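You operate a simulated robot arm through the tools that you are given. There is no shell and no other tool. Be economical: measure what you need, move in short steps, check, and stop when the job is done.

Carry out the task below with a simulated robot arm. There is one attempt and no reset: what you move stays moved.

JOB
Snap the purple key tag shut and put it in the red tin.
Fine: use the jig and turn its dial back to open; put the lid back on the tin; leave the other key tags alone.

It is judged by the outcome, as a careful person would: the job done as asked, and still so three seconds after it is handed in. It fails if anything else is knocked over, pushed out of place, dropped, spilled or broken. A push-on lid holds only when it is set on centred and level and pressed home; a screw cap is set on level and turned clockwise until tight.

ROBOT AND FRAMES
A 6-joint arm with a two-finger parallel gripper, fixed in place. Base frame: the origin is at the foot of the arm, x ahead of it, y to its left, z up; the work surface is at about z = 0. Units: cm, degrees, N and s.
With the tool pointing down near the work surface it reaches from about 14 to 58 cm from the base axis. Its first joint turns from -66.0 to 66.0 degrees. Payload 2.1 kg.
The tool frame sits at the grasp point between the pads (the TCP): z along the fingers, y along the line on which they close. The tips reach 3 cm beyond it. The gripper opens to 9.4 cm. The fingers are 2.8 cm wide and 1 cm thick; the gripper's body (5 by 9.6 cm) begins 5.5 cm behind the TCP.
Orientation is that of the tool frame in the base frame, as a unit quaternion [w, x, y, z]. With the fingers straight down and closing along the base's y, the tool's x points along the base's -x, its y along +y and its z along -z.

CONTROLS
- The arm moves only by the tool drive_tool. Its argument "moves" is a list of rows, each an object of numbers (a shift or turn left out is 0, a gripper value left out holds the last): "x", "y", "z": the shift along the tool's x, y, z in cm; "rx", "ry", "rz": the turn, a rotation vector about the tool's x, y, z in degrees; "gripper": the opening, from 0 (shut) to 1 (fully open). In form: [{"x": .., "y": .., "z": .., "rx": .., "ry": .., "rz": .., "gripper": ..}, ...]. A call has 1 to 8 rows; each row shifts and turns the commanded pose from where the row before left it, along the tool's axes as they then stand. A row lasts 0.2 s, in which the tool goes at most 5 cm and 8.6 degrees; a call with a longer step from one row to the next is refused whole, and so is a gripper value outside its range. A pose out of reach is approached as far as the arm can. The call stops where the force on the tool passes 90 N (or 10 N more than at its start, if that is more) or the arm is blocked; 0.2 s more then pass. The fingers move at their own pace (about 7.2 cm/s each) and stop on an object; they squeeze with about 27 N. The grip force told is the motor's: it shows also when the fingers shut on nothing. Time passes only in rows, and 0.2 s behind the last, so rows that do not move let the fingers close. It gives the time, the measured TCP pose, the force on the tool (base axes), the opening and the grip force at its end, in the units of the frame above (readings bear some noise), and new pictures: "pictures" is both (left out), scene, wrist or none.
- Cameras (640 x 400 px; columns grow to the right, rows downward): "scene" is fixed at [5.92, -37.47, 48.13]; the picture's right is [0.75, -0.67, 0.00], its down [-0.40, -0.45, -0.80] and it looks along [0.53, 0.60, -0.60] (base axes); focal length 237 px, centre (320, 200). "wrist" rides on the gripper at [-3.7, 0, -5.8] in the tool frame; the picture's right is [0.00, -1.00, 0.00], its down [0.97, 0.00, -0.24] and it looks along [0.24, 0.00, 0.97] (tool axes); focal length 218 px, centre (320, 200).
- locate(camera, pixels): for up to 12 pixels [column, row] of the newest picture of that camera ("zoom" is the newest enlarged one), the place [x, y, z] in the base frame of the surface seen there, good to about 0.3 cm. The clock stands still meanwhile.
- enlarge(camera, box): a new picture of the part [left, top, right, bottom] of that camera's present view, enlarged. The clock stands still meanwhile.
- close_job(): hands the job in; it is judged then, once.

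Work in short steps. Measure before you move; look again where a grasp or a placing could have gone wrong, and mend it. You have 80 turns and 170 pictures in all, those below and enlarged ones among them. Open the gripper and draw the arm clear of the work before you hand the job in, unless the task says otherwise; then end with one line.

The tools are called as a command line: name --argument value ..., lists and objects as JSON in quotes. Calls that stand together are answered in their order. drive_tool: Moves the arm, as the interface text tells. Its arguments: {"type":"object","properties":{"moves":{"type":"array","items":{"type":"object","properties":{"x":{"type":"number"},"y":{"type":"number"},"z":{"type":"number"},"rx":{"type":"number"},"ry":{"type":"number"},"rz":{"type":"number"},"gripper":{"type":"number"}}}},"pictures":{"type":"string","enum":["both","scene","wrist","none"]}},"required":["moves"]} The other tools are called the same way: locate (camera, pixels) gives the place of the surface under pixels of a picture; enlarge (camera, box) takes an enlarged picture of a part of a camera's view; close_job () hands the job in.

At the start:

```text
time: 0.0
position: [23.61, -10.87, 34.75]
ee_rot: [0.001, -0.001, 1.0, 0.0]
contact_force: [-0.6, 0.1, 0.3]
opening: 9.4
grip_force: 0.0
```

scene: 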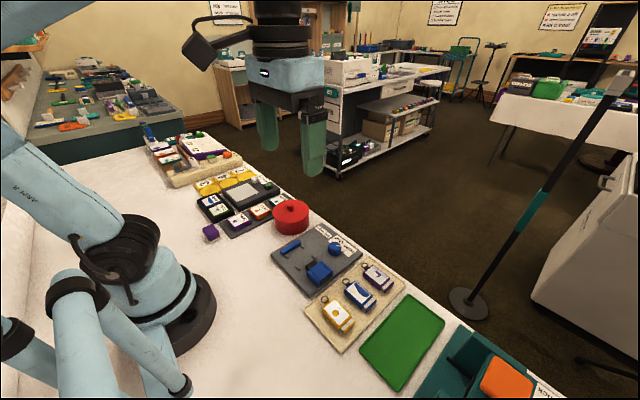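
wrist: 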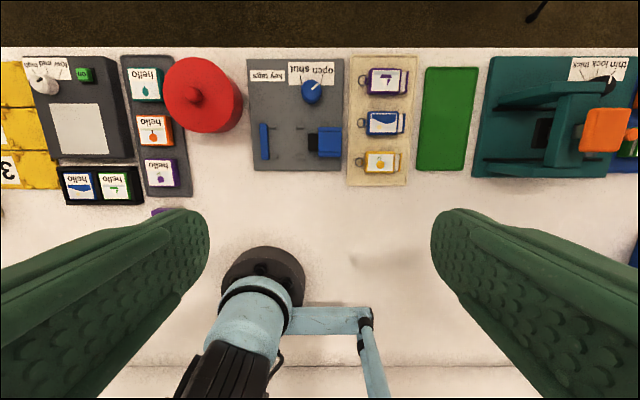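

I'll look closer at the jig, the key tags and the tin in both views.

enlarge --camera "wrist" --box '[240, 50, 420, 190]'

enlarge --camera "scene" --box '[260, 190, 420, 350]'

locate --camera "wrist" --pixels '[[386, 82], [386, 123], [380, 161], [311, 92], [329, 142], [264, 141], [195, 95], [300, 140], [358, 80], [402, 82], [340, 142], [316, 142]]'

```text
2.86 times, centred on (330, 120) of wrist
```

zoom: 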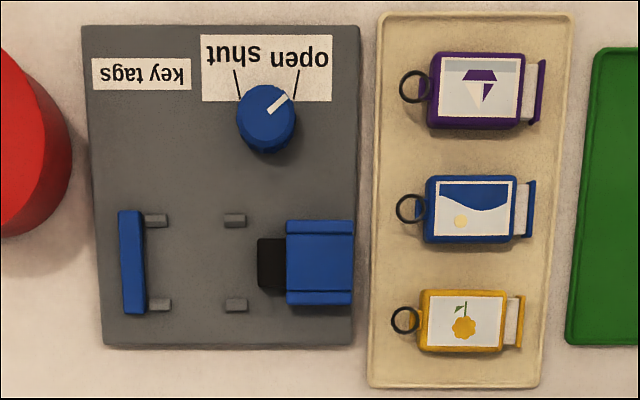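

```text
2.50 times, centred on (340, 270) of scene
```

zoom: 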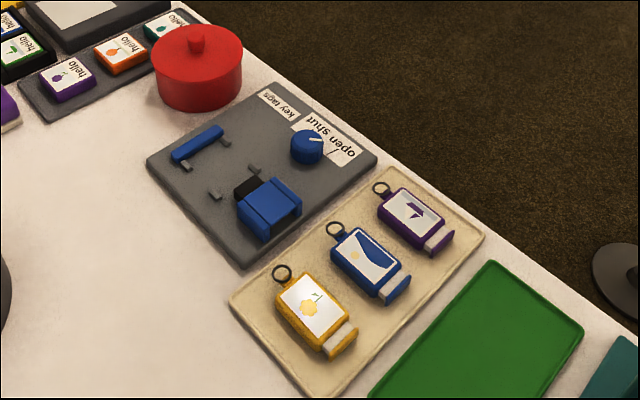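

```text
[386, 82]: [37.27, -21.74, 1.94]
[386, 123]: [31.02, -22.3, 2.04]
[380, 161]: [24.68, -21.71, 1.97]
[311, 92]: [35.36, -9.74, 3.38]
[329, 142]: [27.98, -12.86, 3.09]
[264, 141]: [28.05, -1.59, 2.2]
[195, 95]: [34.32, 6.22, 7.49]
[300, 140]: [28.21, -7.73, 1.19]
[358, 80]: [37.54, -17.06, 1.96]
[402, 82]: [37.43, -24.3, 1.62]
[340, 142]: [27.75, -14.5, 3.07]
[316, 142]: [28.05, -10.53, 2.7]
```

The jig has a blue stop near y=-1.6, a ram near y=-13, and the dial set to open; the purple tag is the top one at about (37.3, -21.7). I'll move lower over the jig and tags for a closer look.

drive_tool --moves '[{"x": -1.5, "y": -1, "z": 4}, {"x": -1.5, "y": -1, "z": 4}, {"x": -1.5, "y": -1, "z": 4}, {"x": -1, "y": -1, "z": 3}, {}]' --pictures "wrist"

```text
time: 1.2
position: [29.31, -14.93, 19.56]
ee_rot: [0.001, -0.001, 1.0, 0.0]
contact_force: [-0.4, -0.8, 0.2]
opening: 9.39
grip_force: 0.1
```

wrist: 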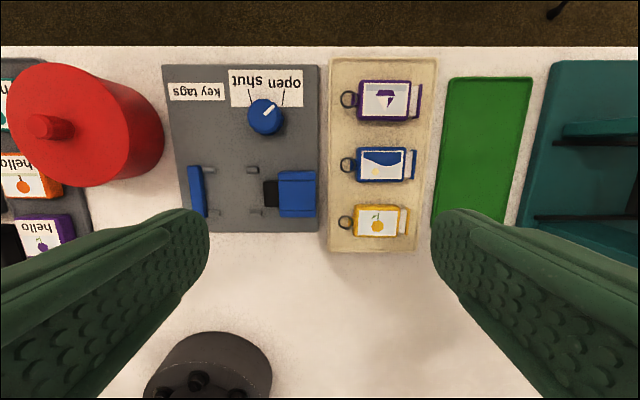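

Now I'll enlarge and measure the jig details, the purple tag and the tin.

enlarge --camera "wrist" --box '[160, 55, 330, 240]'

locate --camera "wrist" --pixels '[[195, 190], [214, 170], [214, 211], [252, 169], [253, 211], [271, 194], [264, 117], [359, 100], [410, 100], [385, 83], [385, 118], [43, 127]]'

enlarge --camera "wrist" --box '[330, 60, 440, 130]'

```text
2.16 times, centred on (245, 148) of wrist
```

zoom: 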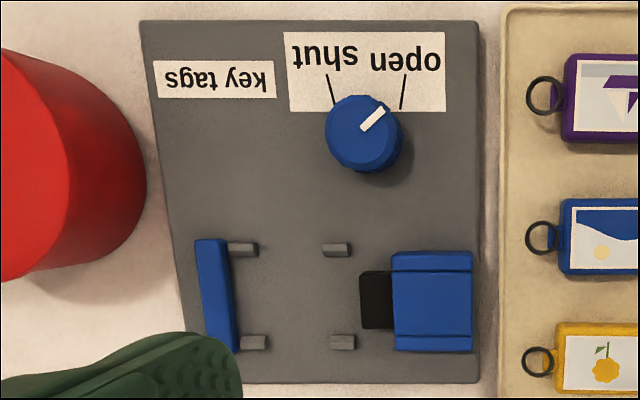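

```text
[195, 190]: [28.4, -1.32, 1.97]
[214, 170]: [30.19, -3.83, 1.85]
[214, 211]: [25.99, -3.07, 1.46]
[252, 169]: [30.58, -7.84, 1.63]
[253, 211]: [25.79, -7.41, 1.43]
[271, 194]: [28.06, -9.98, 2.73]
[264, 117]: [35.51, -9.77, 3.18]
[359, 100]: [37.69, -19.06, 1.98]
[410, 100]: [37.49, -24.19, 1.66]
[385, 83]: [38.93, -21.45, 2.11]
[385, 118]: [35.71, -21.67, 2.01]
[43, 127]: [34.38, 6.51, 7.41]
```

```text
5.71 times, centred on (385, 95) of wrist
```

zoom: 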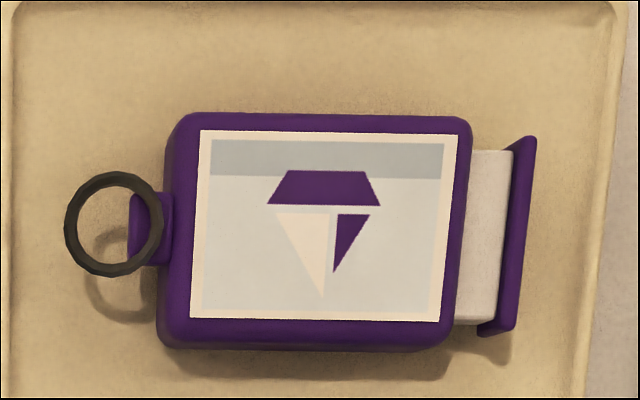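

The gap between stop and ram looks about the tag's open length, ring over the stop. I'll close in on the jig to check the heights and stop geometry.

drive_tool --moves '[{"x": 2.5, "y": 3, "z": 3}, {"x": 2.5, "y": 3, "z": 3}, {"x": 2, "y": 3, "z": 1.5}, {}]' --pictures "wrist"

enlarge --camera "wrist" --box '[210, 20, 430, 200]'

```text
time: 2.2
position: [22.16, -5.78, 12.03]
ee_rot: [0.001, 0.0, 1.0, 0.0]
contact_force: [0.2, -0.1, -0.2]
opening: 9.4
grip_force: 0.0
```

wrist: 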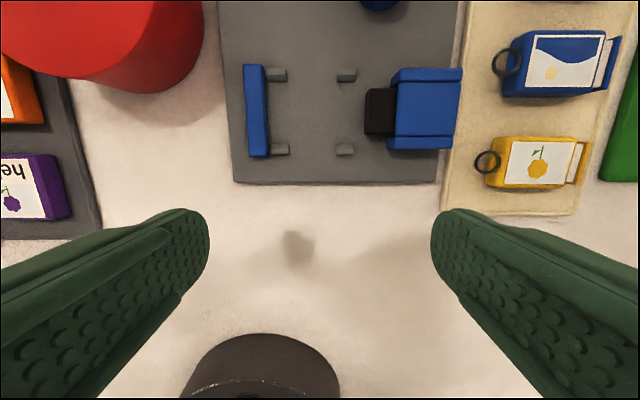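

```text
2.22 times, centred on (320, 110) of wrist
```

zoom: 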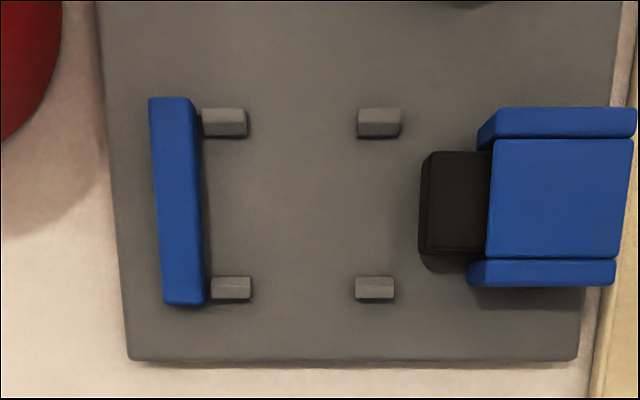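

Measure the jig's plate, posts, stop and ram edges, plus the yellow tag's profile for heights.

locate --camera "zoom" --pixels '[[185, 200], [160, 200], [204, 200], [225, 115], [232, 281], [380, 115], [375, 281], [300, 205], [436, 200], [423, 200], [225, 132], [232, 277]]'

locate --camera "wrist" --pixels '[[485, 163], [498, 160], [507, 150], [530, 160], [575, 160], [585, 160], [470, 190], [540, 200], [535, 183], [495, 55]]'

enlarge --camera "wrist" --box '[460, 10, 640, 200]'

```text
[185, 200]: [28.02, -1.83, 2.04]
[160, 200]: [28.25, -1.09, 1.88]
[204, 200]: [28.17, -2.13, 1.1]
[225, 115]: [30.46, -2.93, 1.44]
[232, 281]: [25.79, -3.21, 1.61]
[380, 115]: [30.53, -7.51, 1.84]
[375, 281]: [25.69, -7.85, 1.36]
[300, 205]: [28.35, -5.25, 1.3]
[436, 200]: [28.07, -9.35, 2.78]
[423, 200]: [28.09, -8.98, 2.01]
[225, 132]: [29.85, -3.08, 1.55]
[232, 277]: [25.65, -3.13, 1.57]
```

```text
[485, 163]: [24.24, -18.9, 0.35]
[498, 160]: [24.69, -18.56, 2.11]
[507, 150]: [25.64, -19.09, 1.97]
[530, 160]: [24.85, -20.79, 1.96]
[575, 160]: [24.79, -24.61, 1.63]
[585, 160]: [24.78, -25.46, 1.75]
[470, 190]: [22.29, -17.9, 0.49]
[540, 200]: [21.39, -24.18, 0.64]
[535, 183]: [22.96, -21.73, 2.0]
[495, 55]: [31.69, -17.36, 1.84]
```

```text
2.11 times, centred on (550, 105) of wrist
```

zoom: 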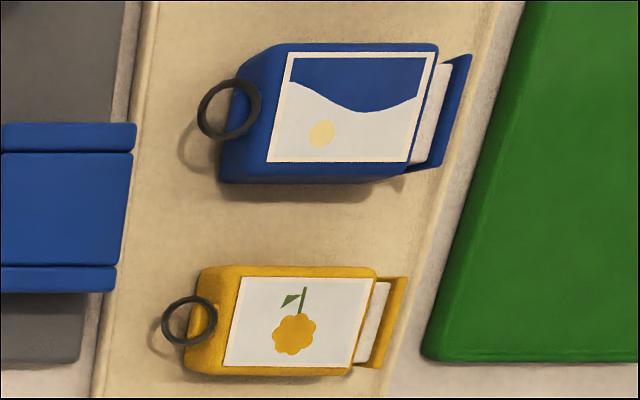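

Plate top ≈1.2, stop top ≈2.0, tags 0.5–2.0 tall, with rings high enough to pass over the stop. The finger must fit between post pairs (y -3.6 to -7.0), so I'll grip the tag across its width. First turn the tool 90°.

drive_tool --moves '[{"rz": -8.2, "z": -0.5}, {"rz": -8.2}, {"rz": -8.2}, {"rz": -8.2}, {"rz": -8.2}, {"rz": -8.2}, {"rz": -8.2}, {"rz": -8.2}]' --pictures "none"

drive_tool --moves '[{"rz": -8.2}, {"rz": -8.2}, {"rz": -8.0, "gripper": 0.6}, {"x": 4, "y": -2.5}, {"x": 4, "y": -3}, {"x": 4, "y": -3}, {"x": 4, "y": -3, "z": 0.5}, {"y": -3}]' --pictures "both"

```text
time: 4.0
position: [22.05, -5.8, 12.68]
ee_rot: [0.001, -0.543, 0.84, -0.001]
contact_force: [0.1, -0.9, 0.6]
opening: 9.37
grip_force: 0.1
```

```text
refused: row 7 steps farther than a row can; nothing moved
```

The row was slightly too long; resend with smaller steps.

drive_tool --moves '[{"rz": -8.2}, {"rz": -8.2}, {"rz": -8.0, "gripper": 0.6}, {"x": 4, "y": -2.8}, {"x": 4, "y": -2.8}, {"x": 4, "y": -2.8}, {"x": 3, "y": -2.8}, {"y": -2.8}]' --pictures "both"

```text
time: 5.8
position: [36.27, -20.8, 12.62]
ee_rot: [0.0, 0.708, -0.706, 0.001]
contact_force: [0.0, -0.7, -0.8]
opening: 5.62
grip_force: 0.1
```

scene: 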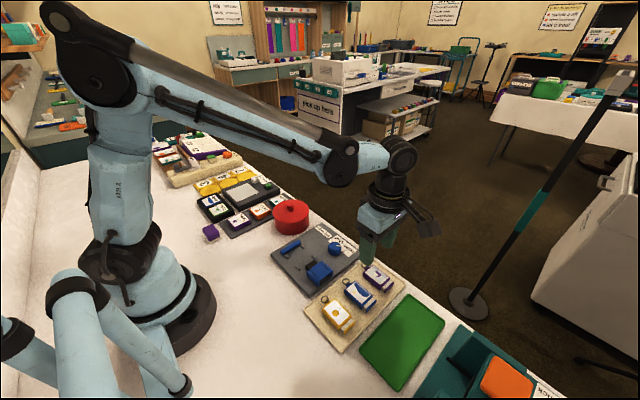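
wrist: 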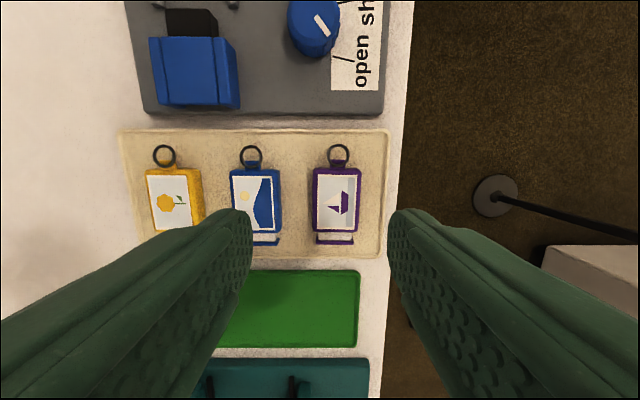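

The view now looks at the ring end; the purple tag is at about (336, 200). I'll measure its edges.

locate --camera "wrist" --pixels '[[336, 200], [316, 200], [358, 200], [338, 172], [335, 229], [338, 163], [334, 243], [318, 172], [357, 172], [314, 229], [357, 229]]'

enlarge --camera "wrist" --box '[280, 130, 400, 250]'

```text
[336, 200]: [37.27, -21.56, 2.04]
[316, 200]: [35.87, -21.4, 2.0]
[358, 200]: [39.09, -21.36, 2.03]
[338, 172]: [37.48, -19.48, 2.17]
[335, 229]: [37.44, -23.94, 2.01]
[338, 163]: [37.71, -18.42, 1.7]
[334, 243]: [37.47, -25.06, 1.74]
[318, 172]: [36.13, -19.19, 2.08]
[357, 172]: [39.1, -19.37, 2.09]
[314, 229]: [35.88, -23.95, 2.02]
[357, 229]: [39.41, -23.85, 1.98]
```

```text
3.33 times, centred on (340, 190) of wrist
```

zoom: 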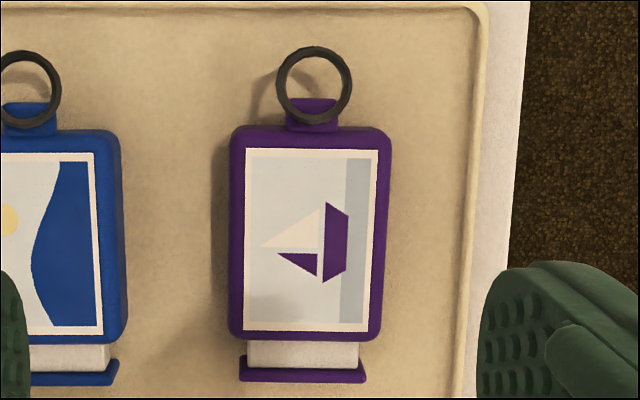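

The tag is centred near x=37.5, body y -19.1 to -24.2. I'll move over it, narrow to about 4.7 cm, and descend to just above.

drive_tool --moves '[{"x": 1.2, "y": -1.2, "z": 1, "gripper": 0.5}, {"z": 2}, {"z": 2}, {}]' --pictures "wrist"

locate --camera "wrist" --pixels '[[320, 130], [320, 180], [320, 200], [370, 180]]'

```text
time: 6.8
position: [37.41, -22.09, 7.56]
ee_rot: [-0.001, 0.707, -0.707, 0.001]
contact_force: [0.7, -0.2, -0.1]
opening: 4.69
grip_force: 0.1
```

wrist: 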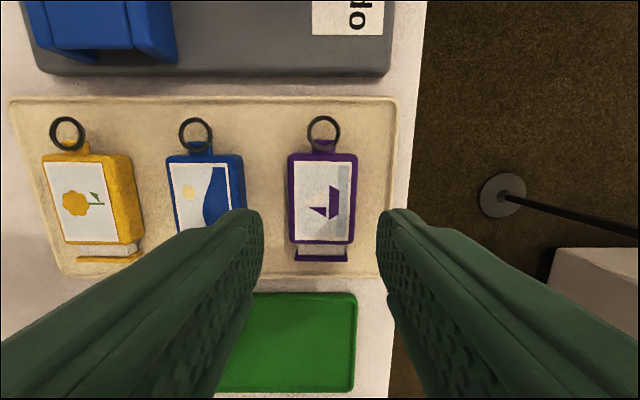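

```text
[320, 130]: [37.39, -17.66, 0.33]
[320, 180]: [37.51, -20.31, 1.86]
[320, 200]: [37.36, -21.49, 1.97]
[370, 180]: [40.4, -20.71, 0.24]
```

Fingers straddle the tag (288–357 px) evenly. Descend to z≈3.8 and close.

drive_tool --moves '[{"z": 1.5}, {"z": 1.5}, {"z": 0.75}, {"gripper": 0.2}, {"gripper": 0.2}, {"gripper": 0.2}, {}]' --pictures "wrist"

```text
time: 8.4
position: [37.44, -22.14, 3.97]
ee_rot: [0.0, 0.708, -0.706, 0.0]
contact_force: [0.3, -0.7, 3.9]
opening: 3.66
grip_force: 27.2
```

wrist: 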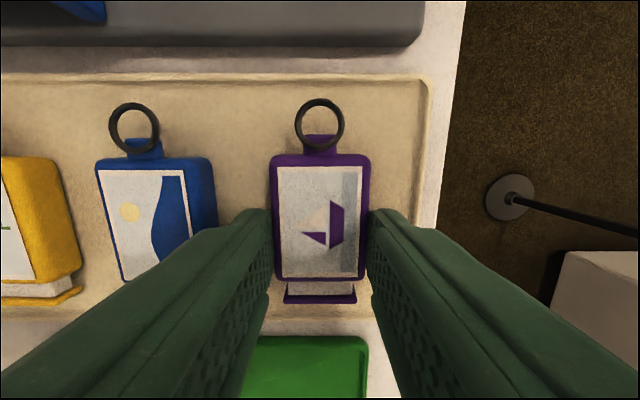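

Gripped at 3.66 cm. Lift and inspect the tag from the scene camera.

drive_tool --moves '[{"z": -1}, {"z": -3}, {"z": -4}, {"x": -4}, {"x": -4}, {"x": -3}, {}]' --pictures "both"

enlarge --camera "scene" --box '[310, 170, 430, 290]'

locate --camera "wrist" --pixels '[[320, 130], [320, 144], [320, 158], [290, 158], [360, 158], [320, 280], [320, 299], [320, 220]]'

```text
time: 10.0
position: [37.57, -11.28, 12.04]
ee_rot: [0.0, 0.708, -0.707, 0.001]
contact_force: [-0.7, 0.3, -0.5]
opening: 3.67
grip_force: 27.0
```

scene: 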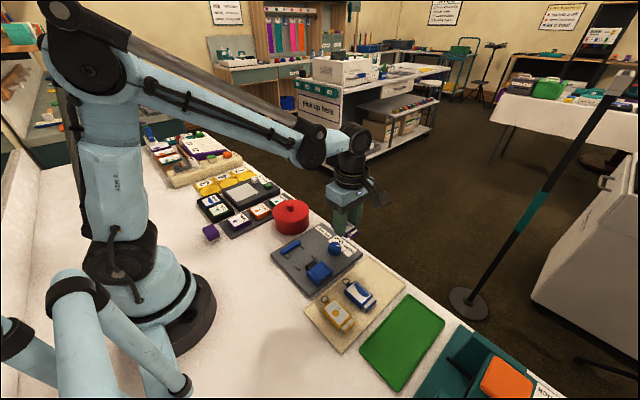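
wrist: 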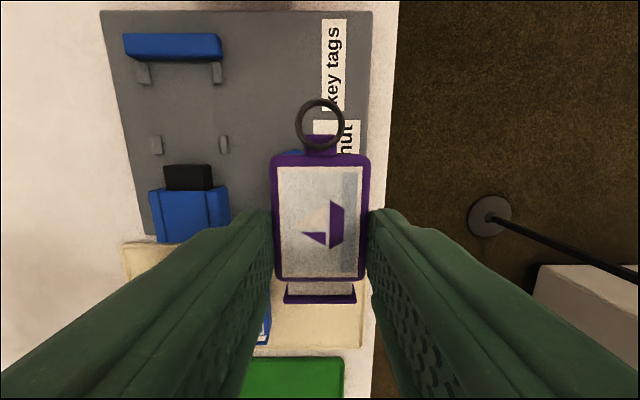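

```text
3.33 times, centred on (370, 230) of scene
```

zoom: 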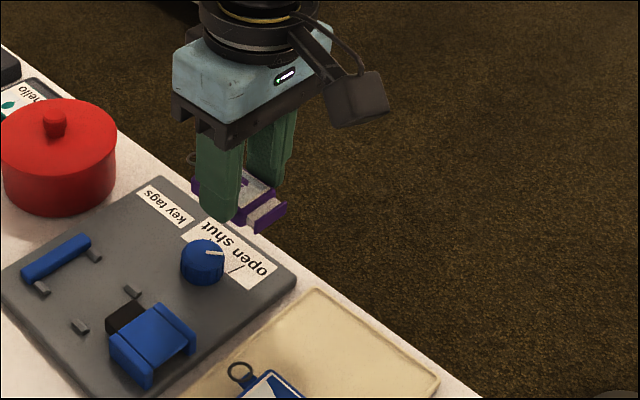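

```text
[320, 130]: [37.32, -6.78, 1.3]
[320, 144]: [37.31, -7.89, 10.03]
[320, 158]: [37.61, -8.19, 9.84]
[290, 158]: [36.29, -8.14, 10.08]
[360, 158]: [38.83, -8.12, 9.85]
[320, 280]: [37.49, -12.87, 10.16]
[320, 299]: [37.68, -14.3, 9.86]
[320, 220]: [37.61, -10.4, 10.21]
```

The tag is held squarely: body from TCP+3.1 to TCP-1.9 in y, cap end at TCP-3.1. I'll measure the posts, stop and ram from this view for the target.

enlarge --camera "wrist" --box '[100, 20, 280, 200]'

locate --camera "wrist" --pixels '[[150, 70], [212, 70], [162, 142], [219, 142], [180, 59], [180, 64], [180, 120], [188, 168], [188, 163], [145, 70], [217, 70], [170, 50]]'

```text
2.22 times, centred on (190, 110) of wrist
```

zoom: 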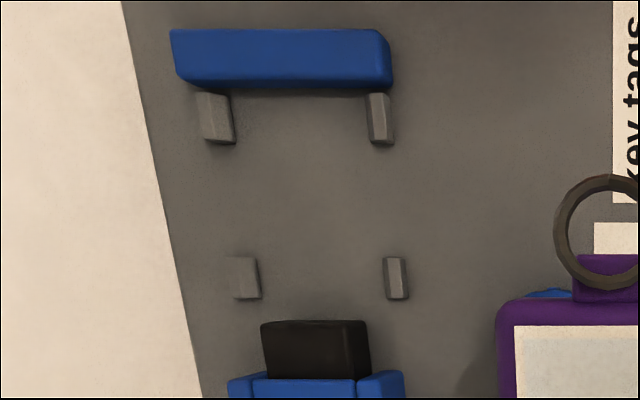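

```text
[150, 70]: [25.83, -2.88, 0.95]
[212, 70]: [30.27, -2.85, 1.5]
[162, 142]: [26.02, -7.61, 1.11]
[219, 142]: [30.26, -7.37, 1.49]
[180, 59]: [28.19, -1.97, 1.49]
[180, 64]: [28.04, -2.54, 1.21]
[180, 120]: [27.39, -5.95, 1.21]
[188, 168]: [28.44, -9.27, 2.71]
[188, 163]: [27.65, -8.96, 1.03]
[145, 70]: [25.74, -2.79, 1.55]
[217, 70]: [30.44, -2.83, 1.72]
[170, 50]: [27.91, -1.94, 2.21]
```

Channel centre is x≈28.1; target TCP y≈-5.5. Move there at height, then check.

drive_tool --moves '[{"x": -2, "y": 3.2}, {"x": -2, "y": 3.2}, {"x": -1.78, "y": 3.1}, {"z": 2.5}, {"z": 1.5}, {}]' --pictures "both"

enlarge --camera "scene" --box '[250, 190, 370, 310]'

enlarge --camera "wrist" --box '[220, 50, 420, 320]'

```text
time: 11.4
position: [27.82, -5.62, 7.71]
ee_rot: [-0.001, 0.708, -0.706, 0.0]
contact_force: [0.5, 0.7, 0.3]
opening: 3.67
grip_force: 26.8
```

scene: 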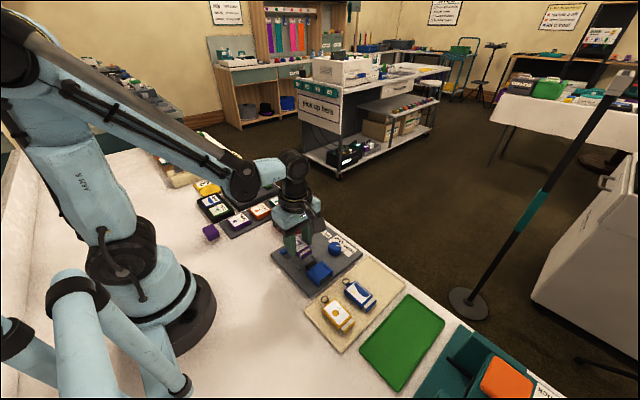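
wrist: 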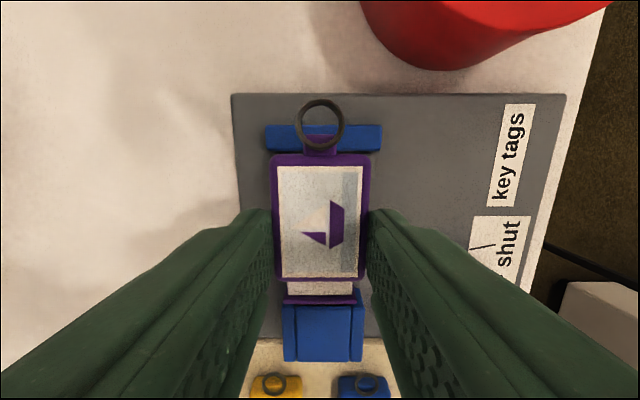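

```text
3.33 times, centred on (310, 250) of scene
```

zoom: 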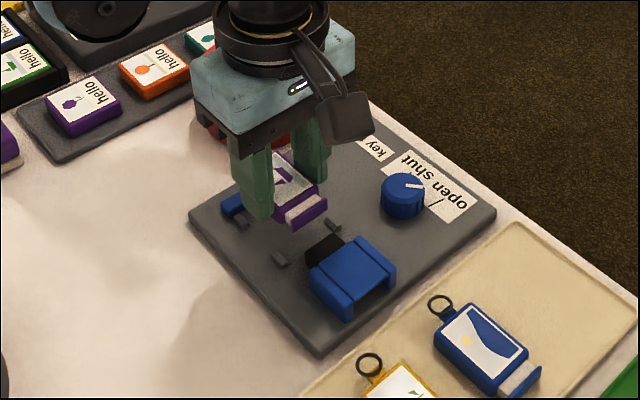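

```text
1.48 times, centred on (320, 185) of wrist
```

zoom: 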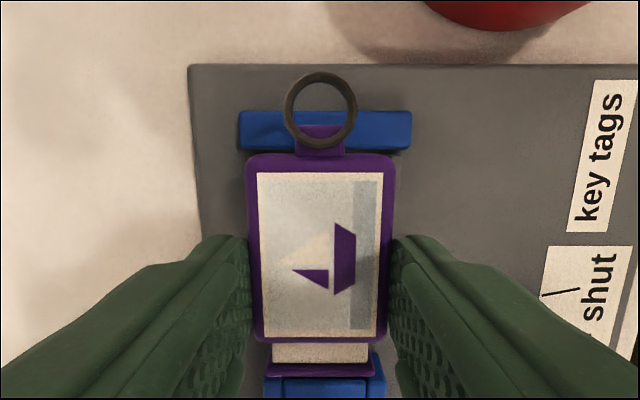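

The tag lines up over the channel, just slightly left of the stop's centre (320 vs 323). Correct by 0.25 cm and descend partway.

drive_tool --moves '[{"x": -0.1, "y": -0.25, "z": 1}, {"z": 0.8}, {"z": 0.3}, {}]' --pictures "both"

enlarge --camera "scene" --box '[260, 220, 350, 310]'

enlarge --camera "wrist" --box '[220, 50, 420, 320]'

```text
time: 12.4
position: [28.11, -5.2, 5.77]
ee_rot: [-0.001, 0.708, -0.706, 0.0]
contact_force: [0.4, 0.2, -1.1]
opening: 3.67
grip_force: 27.1
```

scene: 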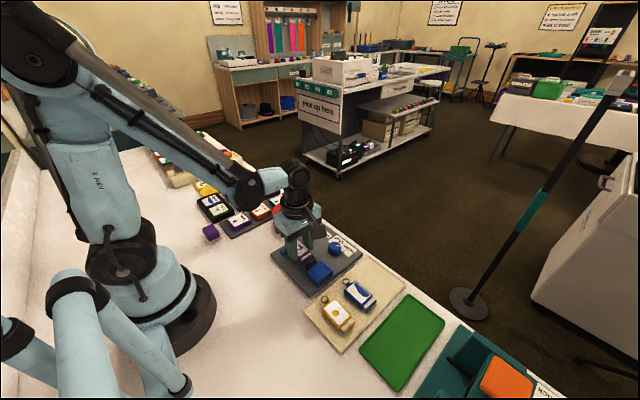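
wrist: 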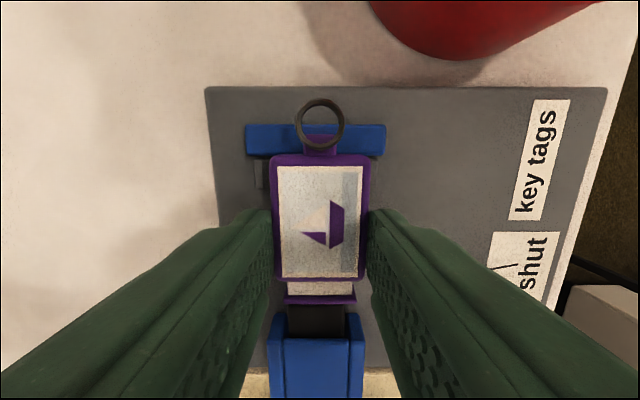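

```text
4.44 times, centred on (305, 265) of scene
```

zoom: 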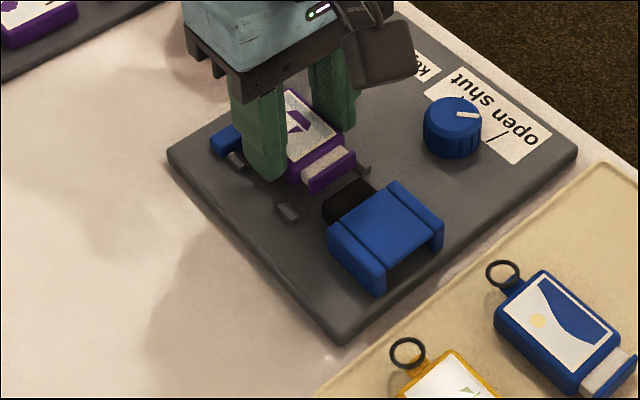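

```text
1.48 times, centred on (320, 185) of wrist
```

zoom: 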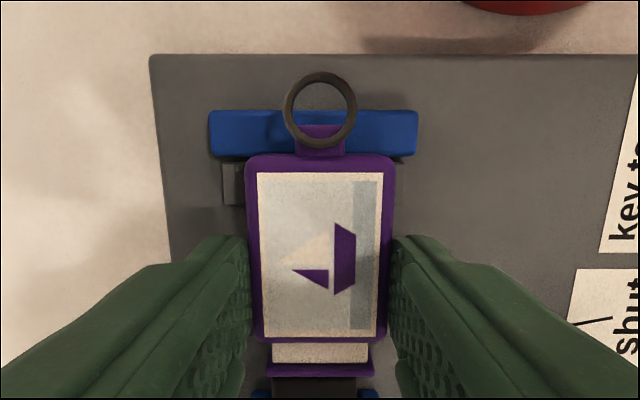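

No contact yet; the body front is right at the stop's edge, so I back off 0.3 cm toward the ram and lower gently.

drive_tool --moves '[{"x": 0.3, "y": 0.1}, {"z": 0.4}, {"z": 0.3}, {}]' --pictures "wrist"

enlarge --camera "scene" --box '[260, 220, 350, 310]'

```text
time: 13.4
position: [28.04, -5.51, 5.08]
ee_rot: [-0.001, 0.708, -0.706, 0.0]
contact_force: [0.0, 0.7, -0.4]
opening: 3.67
grip_force: 27.1
```

wrist: 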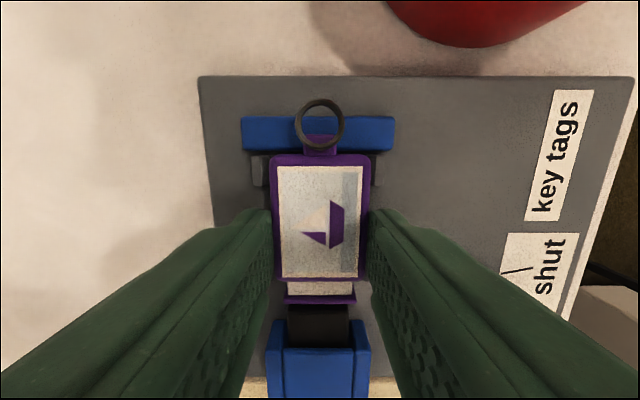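

```text
4.44 times, centred on (305, 265) of scene
```

zoom: 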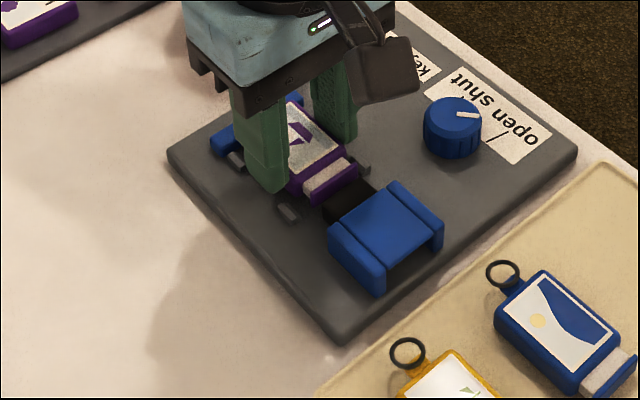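

Still free; tag's side gaps are even between the posts (left 250–270, right 370–376). Lower by a few more millimetres until contact.

drive_tool --moves '[{"z": 0.15}, {"z": 0.1}, {}]' --pictures "none"

drive_tool --moves '[{"z": 0.15}, {}]' --pictures "wrist"

enlarge --camera "scene" --box '[270, 220, 350, 300]'

```text
time: 14.2
position: [28.12, -5.46, 4.79]
ee_rot: [0.0, 0.707, -0.707, 0.0]
contact_force: [-0.6, 0.5, -0.7]
opening: 3.7
grip_force: 27.2
```

```text
time: 14.8
position: [28.16, -5.54, 4.63]
ee_rot: [-0.001, 0.707, -0.707, 0.0]
contact_force: [-0.8, 2.7, 23.2]
opening: 3.68
grip_force: 27.4
```

wrist: 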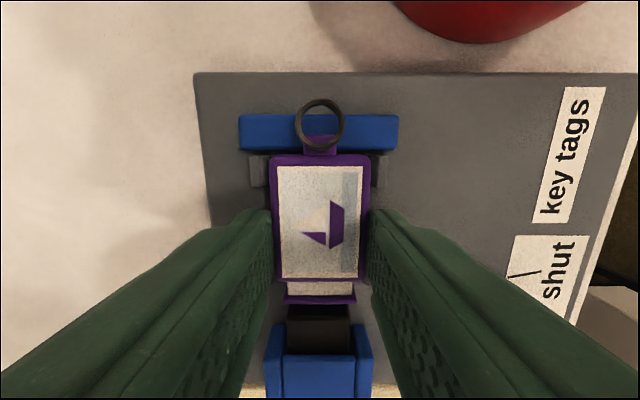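

```text
5.00 times, centred on (310, 260) of scene
```

zoom: 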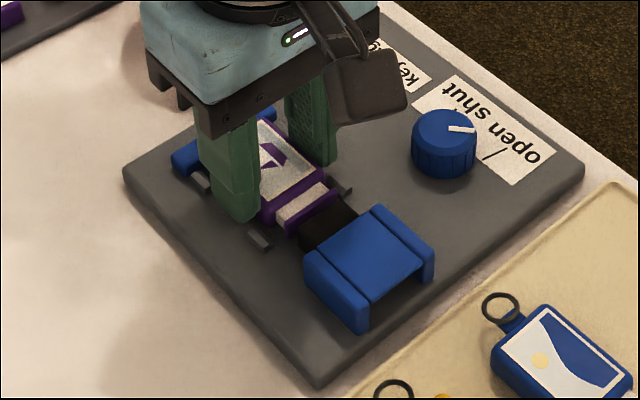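

Seated on the plate (23 N contact). I'll ease up slightly, slide it gently toward the stop, then release.

drive_tool --moves '[{"z": -0.15}, {"x": -0.15}, {"x": -0.1}, {}]' --pictures "none"

```text
time: 15.8
position: [27.98, -5.29, 4.86]
ee_rot: [0.0, -0.707, 0.707, -0.002]
contact_force: [2.3, -13.1, -0.5]
opening: 3.68
grip_force: 26.7
```

Contact with the stop at -13 N in y, so it is against it. Lower the 0.1 back and release.

drive_tool --moves '[{"x": 0.06, "z": 0.1}, {"gripper": 0.48}, {"gripper": 0.48}, {}, {"z": -2}, {"z": -4}, {"z": -3, "x": -2}, {}]' --pictures "wrist"

enlarge --camera "wrist" --box '[200, 100, 460, 300]'

enlarge --camera "scene" --box '[260, 210, 370, 310]'

```text
time: 17.6
position: [27.95, -3.17, 13.63]
ee_rot: [-0.001, 0.707, -0.707, 0.001]
contact_force: [0.5, -0.3, 0.2]
opening: 4.51
grip_force: 0.1
```

wrist: 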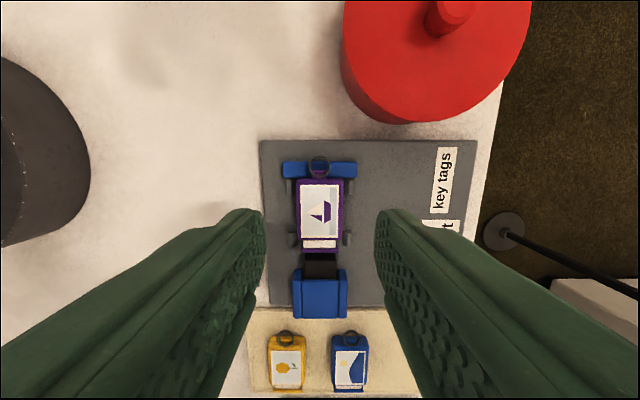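

```text
2.00 times, centred on (330, 200) of wrist
```

zoom: 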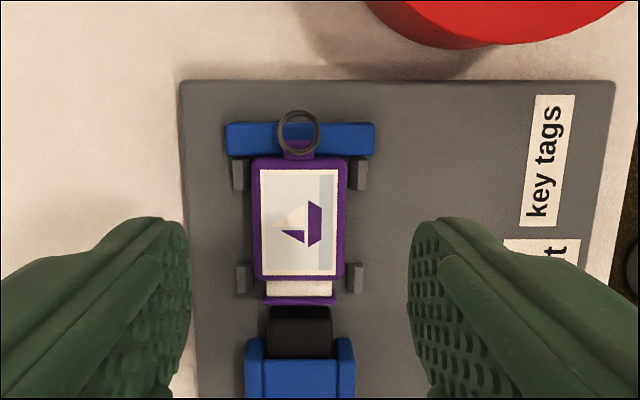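

```text
4.00 times, centred on (315, 260) of scene
```

zoom: 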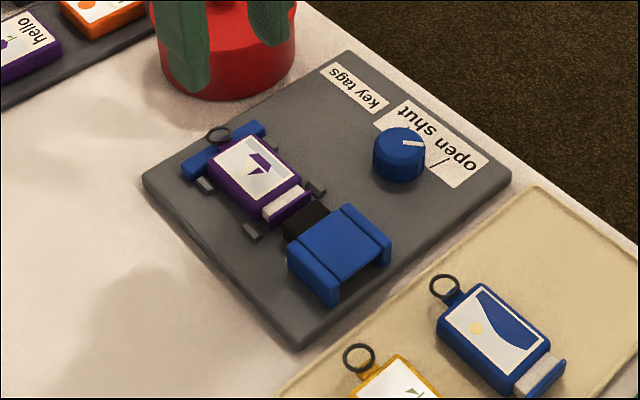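

The tag sits well in the jig, between the posts and against the stop with ring over it. Next, the dial: open→shut is counter-clockwise from above (~85°). Turn the tool back to 0° first.

drive_tool --moves '[{"rz": 8.2}, {"rz": 8.2}, {"rz": 8.2}, {"rz": 8.2}, {"rz": 8.2}, {"rz": 8.2}, {"rz": 8.2}, {"rz": 8.2}]' --pictures "none"

drive_tool --moves '[{"rz": 8.2}, {"rz": 8.2}, {"rz": 8.0}, {"x": -3, "y": -3}, {"x": -2, "y": -3.6}, {"x": -1.5, "z": 2}, {}]' --pictures "wrist"

```text
time: 19.4
position: [27.88, -3.11, 13.76]
ee_rot: [0.001, -0.21, 0.978, -0.001]
contact_force: [0.1, 0.3, 0.4]
opening: 4.49
grip_force: 0.1
```

```text
time: 21.0
position: [34.52, -10.03, 11.63]
ee_rot: [0.001, -0.001, 1.0, 0.0]
contact_force: [0.3, 0.4, -0.1]
opening: 4.49
grip_force: 0.1
```

wrist: 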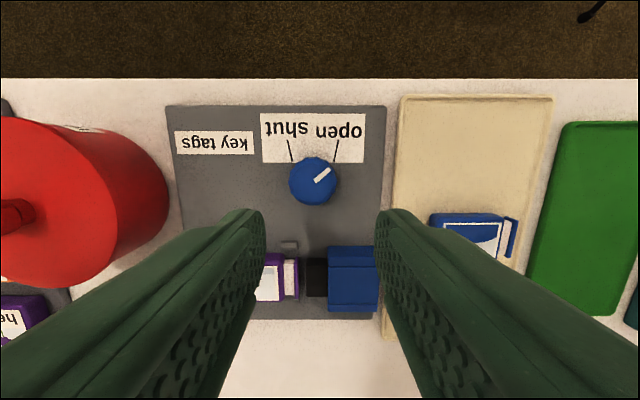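

The dial is at about (313, 180); measure its edges.

enlarge --camera "wrist" --box '[250, 100, 380, 220]'

locate --camera "wrist" --pixels '[[313, 178], [313, 160], [313, 196], [293, 178], [333, 178], [325, 171], [335, 150], [290, 150]]'

```text
3.33 times, centred on (315, 160) of wrist
```

zoom: 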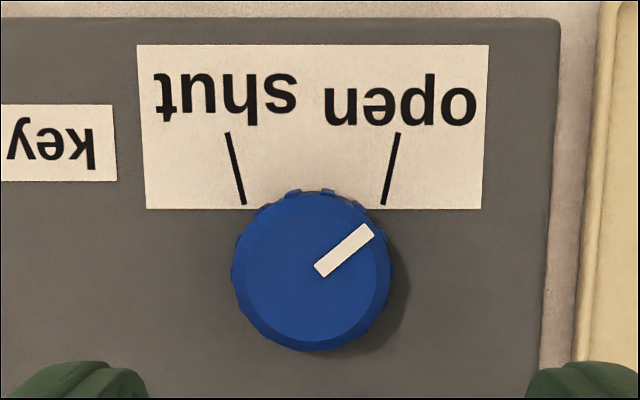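

```text
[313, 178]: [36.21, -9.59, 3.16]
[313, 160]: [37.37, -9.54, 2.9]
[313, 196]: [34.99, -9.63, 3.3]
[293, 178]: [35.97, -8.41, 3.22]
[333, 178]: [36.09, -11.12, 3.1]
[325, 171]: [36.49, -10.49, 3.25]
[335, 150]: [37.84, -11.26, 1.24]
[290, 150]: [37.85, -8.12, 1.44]
```

Dial centre ≈ (36.0, -9.73), radius ~1.5, top 3.2. Move over it and descend.

drive_tool --moves '[{"x": -1.45, "y": 0.3, "z": 1}, {"z": 2.5}, {"z": 2}, {"z": 1.3}, {}]' --pictures "wrist"

```text
time: 22.2
position: [35.96, -9.71, 4.91]
ee_rot: [0.001, -0.001, 1.0, 0.001]
contact_force: [0.6, 0.9, 0.3]
opening: 4.5
grip_force: 0.0
```

wrist: 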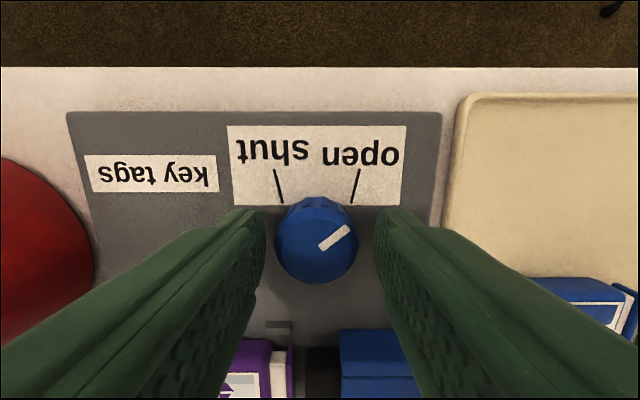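

The dial is centred between the fingers. Close on it.

drive_tool --moves '[{"z": 0.2, "gripper": 0.2}, {"gripper": 0.2}, {}, {}]' --pictures "none"

drive_tool --moves '[{"rz": -8}, {"rz": -8}, {"rz": -8}, {"rz": -8}, {}]' --pictures "wrist"

```text
time: 23.2
position: [35.77, -9.54, 4.76]
ee_rot: [0.001, -0.003, 1.0, 0.002]
contact_force: [-3.6, 24.0, 30.6]
opening: 3.12
grip_force: 45.7
```

```text
time: 24.4
position: [35.79, -9.41, 4.78]
ee_rot: [0.002, -0.278, 0.961, 0.004]
contact_force: [-7.7, 30.0, 3.4]
opening: 3.12
grip_force: 44.7
```

wrist: 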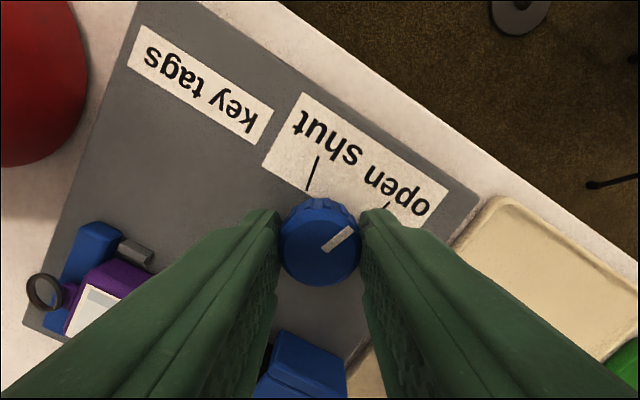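

The dial turns with the grip (pointer stays at the same place in the view); side force of 30 N suggests ~0.25 cm off-centre in y, so I'll correct and continue.

drive_tool --moves '[{"x": -0.13, "y": 0.21}, {"rz": -8}, {"rz": -8}, {"rz": -8}, {}]' --pictures "wrist"

enlarge --camera "scene" --box '[260, 210, 370, 310]'

```text
time: 25.6
position: [35.85, -9.41, 4.67]
ee_rot: [-0.001, -0.471, 0.882, -0.001]
contact_force: [-18.3, 8.8, -28.2]
opening: 3.1
grip_force: 45.1
```

wrist: 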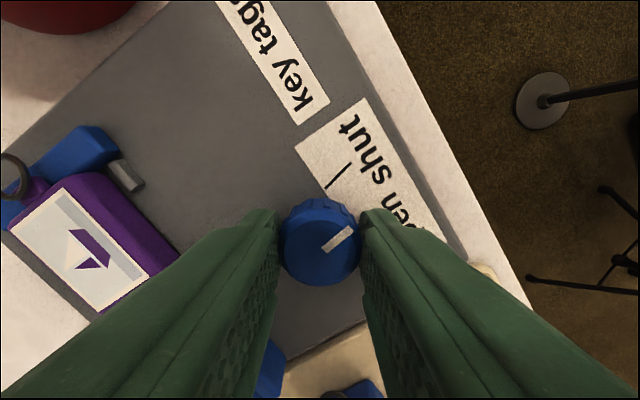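

```text
4.00 times, centred on (315, 260) of scene
```

zoom: 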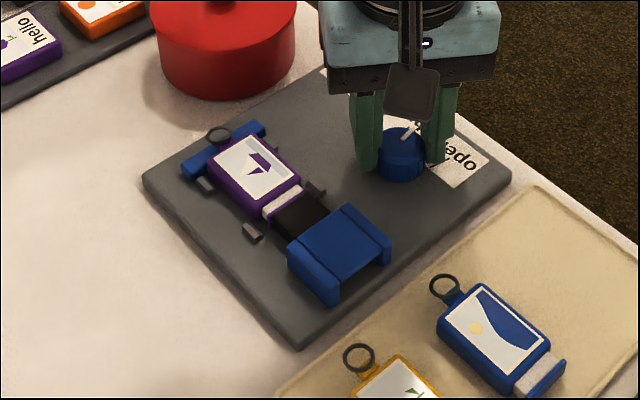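

The ram is pressing and the cap is partly in at 56°. Ease the offsets and continue turning toward shut.

drive_tool --moves '[{"x": 0.08, "y": 0.12, "z": 0.08}, {"rz": -8}, {"rz": -8}, {"rz": -8}, {}]' --pictures "wrist"

enlarge --camera "scene" --box '[260, 210, 370, 310]'

```text
time: 26.8
position: [35.88, -9.4, 4.76]
ee_rot: [0.0, -0.644, 0.765, -0.001]
contact_force: [-5.4, 9.3, 28.9]
opening: 3.13
grip_force: 45.0
```

wrist: 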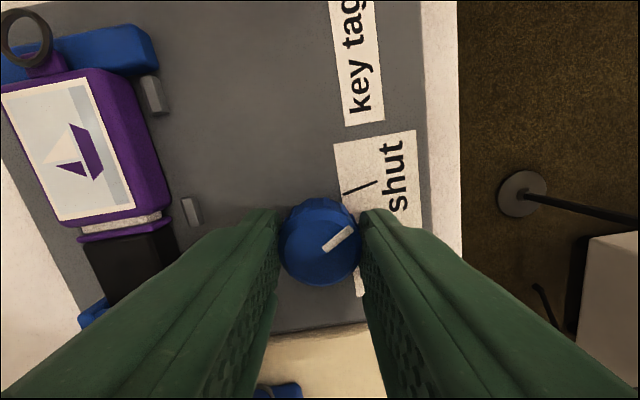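

```text
4.00 times, centred on (315, 260) of scene
```

zoom: 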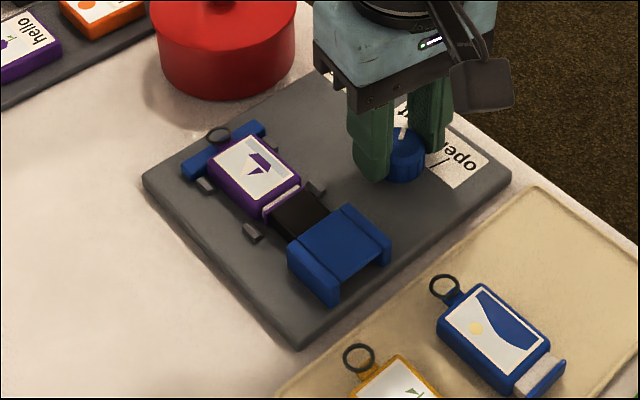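

At 80° the cap still has a small gap; the shut mark is still ~20° ahead of the pointer. Continue.

drive_tool --moves '[{"z": -0.08}, {"rz": -8}, {"rz": -8}, {}]' --pictures "wrist"

enlarge --camera "wrist" --box '[0, 0, 440, 300]'

```text
time: 27.8
position: [35.84, -9.33, 4.71]
ee_rot: [0.0, 0.744, -0.668, -0.001]
contact_force: [-6.2, 7.3, -8.8]
opening: 3.12
grip_force: 45.0
```

wrist: 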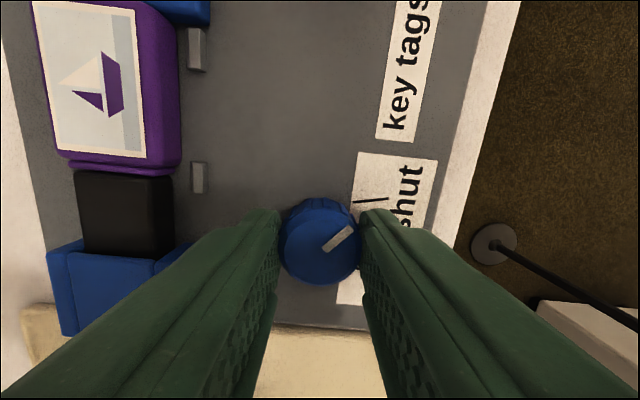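

```text
1.33 times, centred on (220, 150) of wrist
```

zoom: 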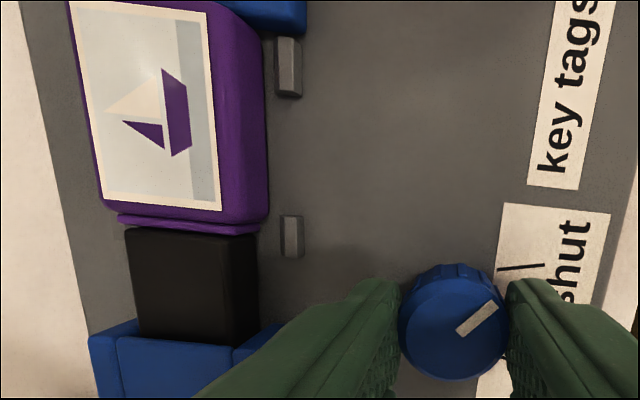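

At 96° the white neck is no longer visible and the pointer lines up with the shut mark. Nudge 4° more to make sure of the snap.

drive_tool --moves '[{"rz": -4}, {}, {}]' --pictures "wrist"

enlarge --camera "wrist" --box '[0, 0, 440, 300]'

```text
time: 28.6
position: [35.83, -9.38, 4.74]
ee_rot: [0.0, 0.766, -0.642, 0.001]
contact_force: [-12.1, 5.0, -25.2]
opening: 3.12
grip_force: 45.4
```

wrist: 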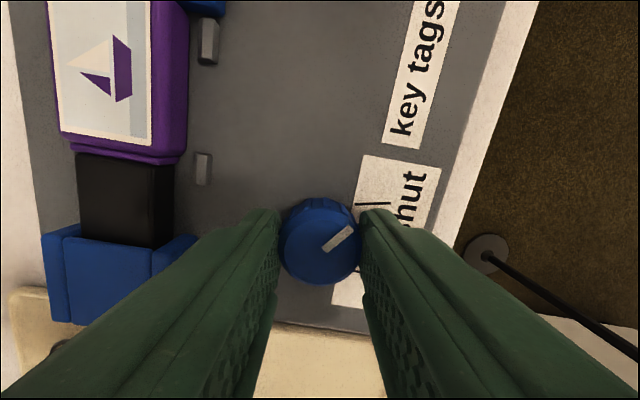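

```text
1.33 times, centred on (220, 150) of wrist
```

zoom: 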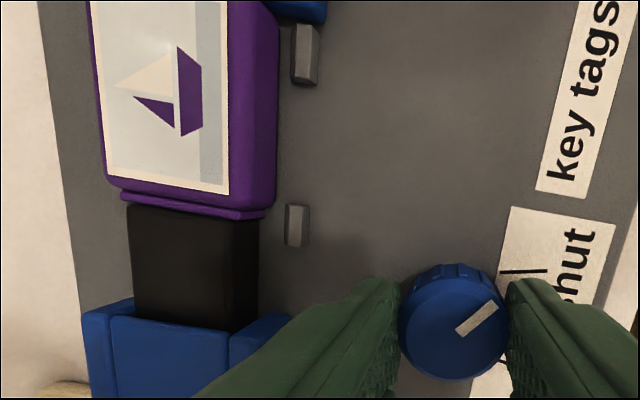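

Snapped shut. Now turn the dial back clockwise to open, in two parts.

drive_tool --moves '[{"rz": 8}, {"rz": 8}, {"rz": 8}, {"rz": 8}, {"rz": 8}, {"rz": 8}, {"rz": 4}]' --pictures "none"

drive_tool --moves '[{"rz": 8}, {"rz": 8}, {"rz": 8}, {"rz": 8}, {"rz": 8}, {"rz": 6}, {}]' --pictures "wrist"

enlarge --camera "scene" --box '[260, 210, 370, 310]'

```text
time: 30.2
position: [35.97, -9.45, 4.71]
ee_rot: [0.002, -0.407, 0.914, -0.002]
contact_force: [-7.2, -7.6, -14.9]
opening: 3.14
grip_force: 44.8
```

```text
time: 31.8
position: [35.86, -9.57, 4.93]
ee_rot: [0.001, -0.016, 1.0, -0.002]
contact_force: [7.1, -20.5, -30.9]
opening: 3.12
grip_force: 45.1
```

wrist: 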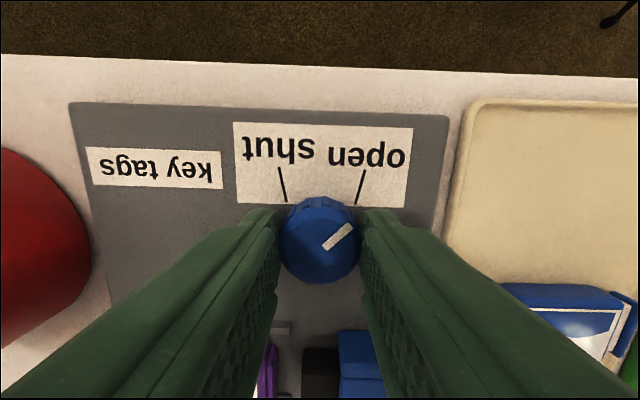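

```text
4.00 times, centred on (315, 260) of scene
```

zoom: 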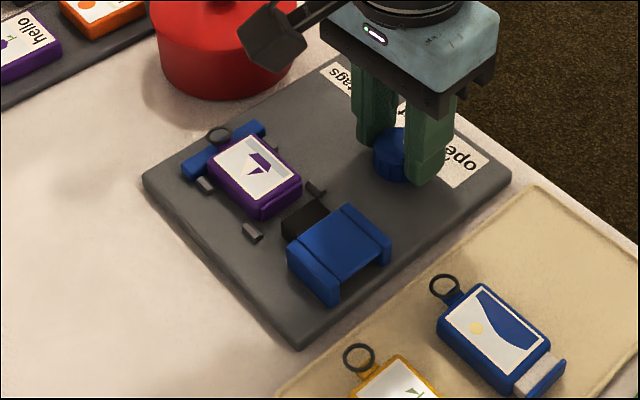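

The tag is shut and the ram is back. Turn the last 2°, release, and lift to look.

drive_tool --moves '[{"rz": 2.5}, {}, {"gripper": 0.48}, {"gripper": 0.48}, {"z": -3}, {"z": -4}, {"z": -2, "x": 2}, {}]' --pictures "both"

enlarge --camera "wrist" --box '[160, 100, 400, 270]'

```text
time: 33.6
position: [33.78, -9.33, 13.72]
ee_rot: [0.001, 0.003, 1.0, 0.0]
contact_force: [-0.4, 0.5, 0.1]
opening: 4.48
grip_force: 0.1
```

scene: 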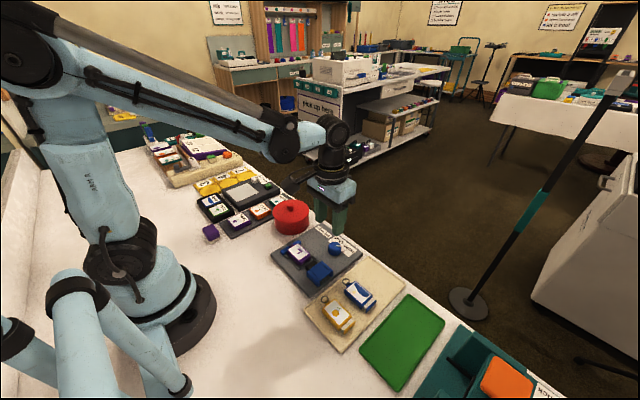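
wrist: 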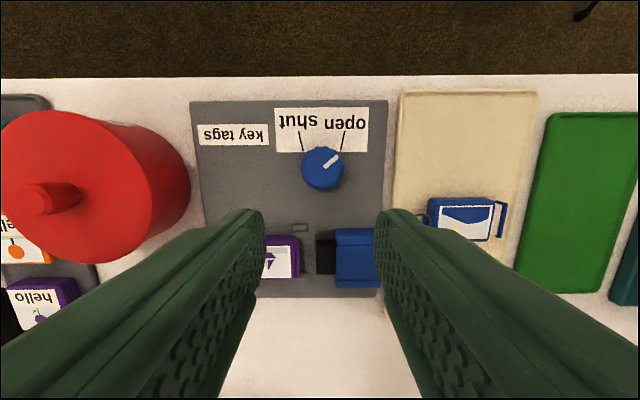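

```text
2.35 times, centred on (280, 185) of wrist
```

zoom: 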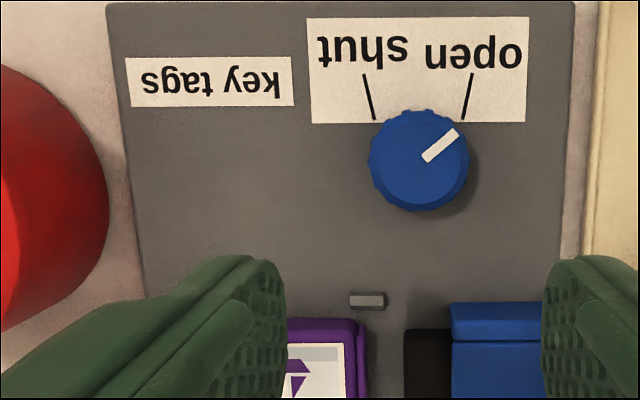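

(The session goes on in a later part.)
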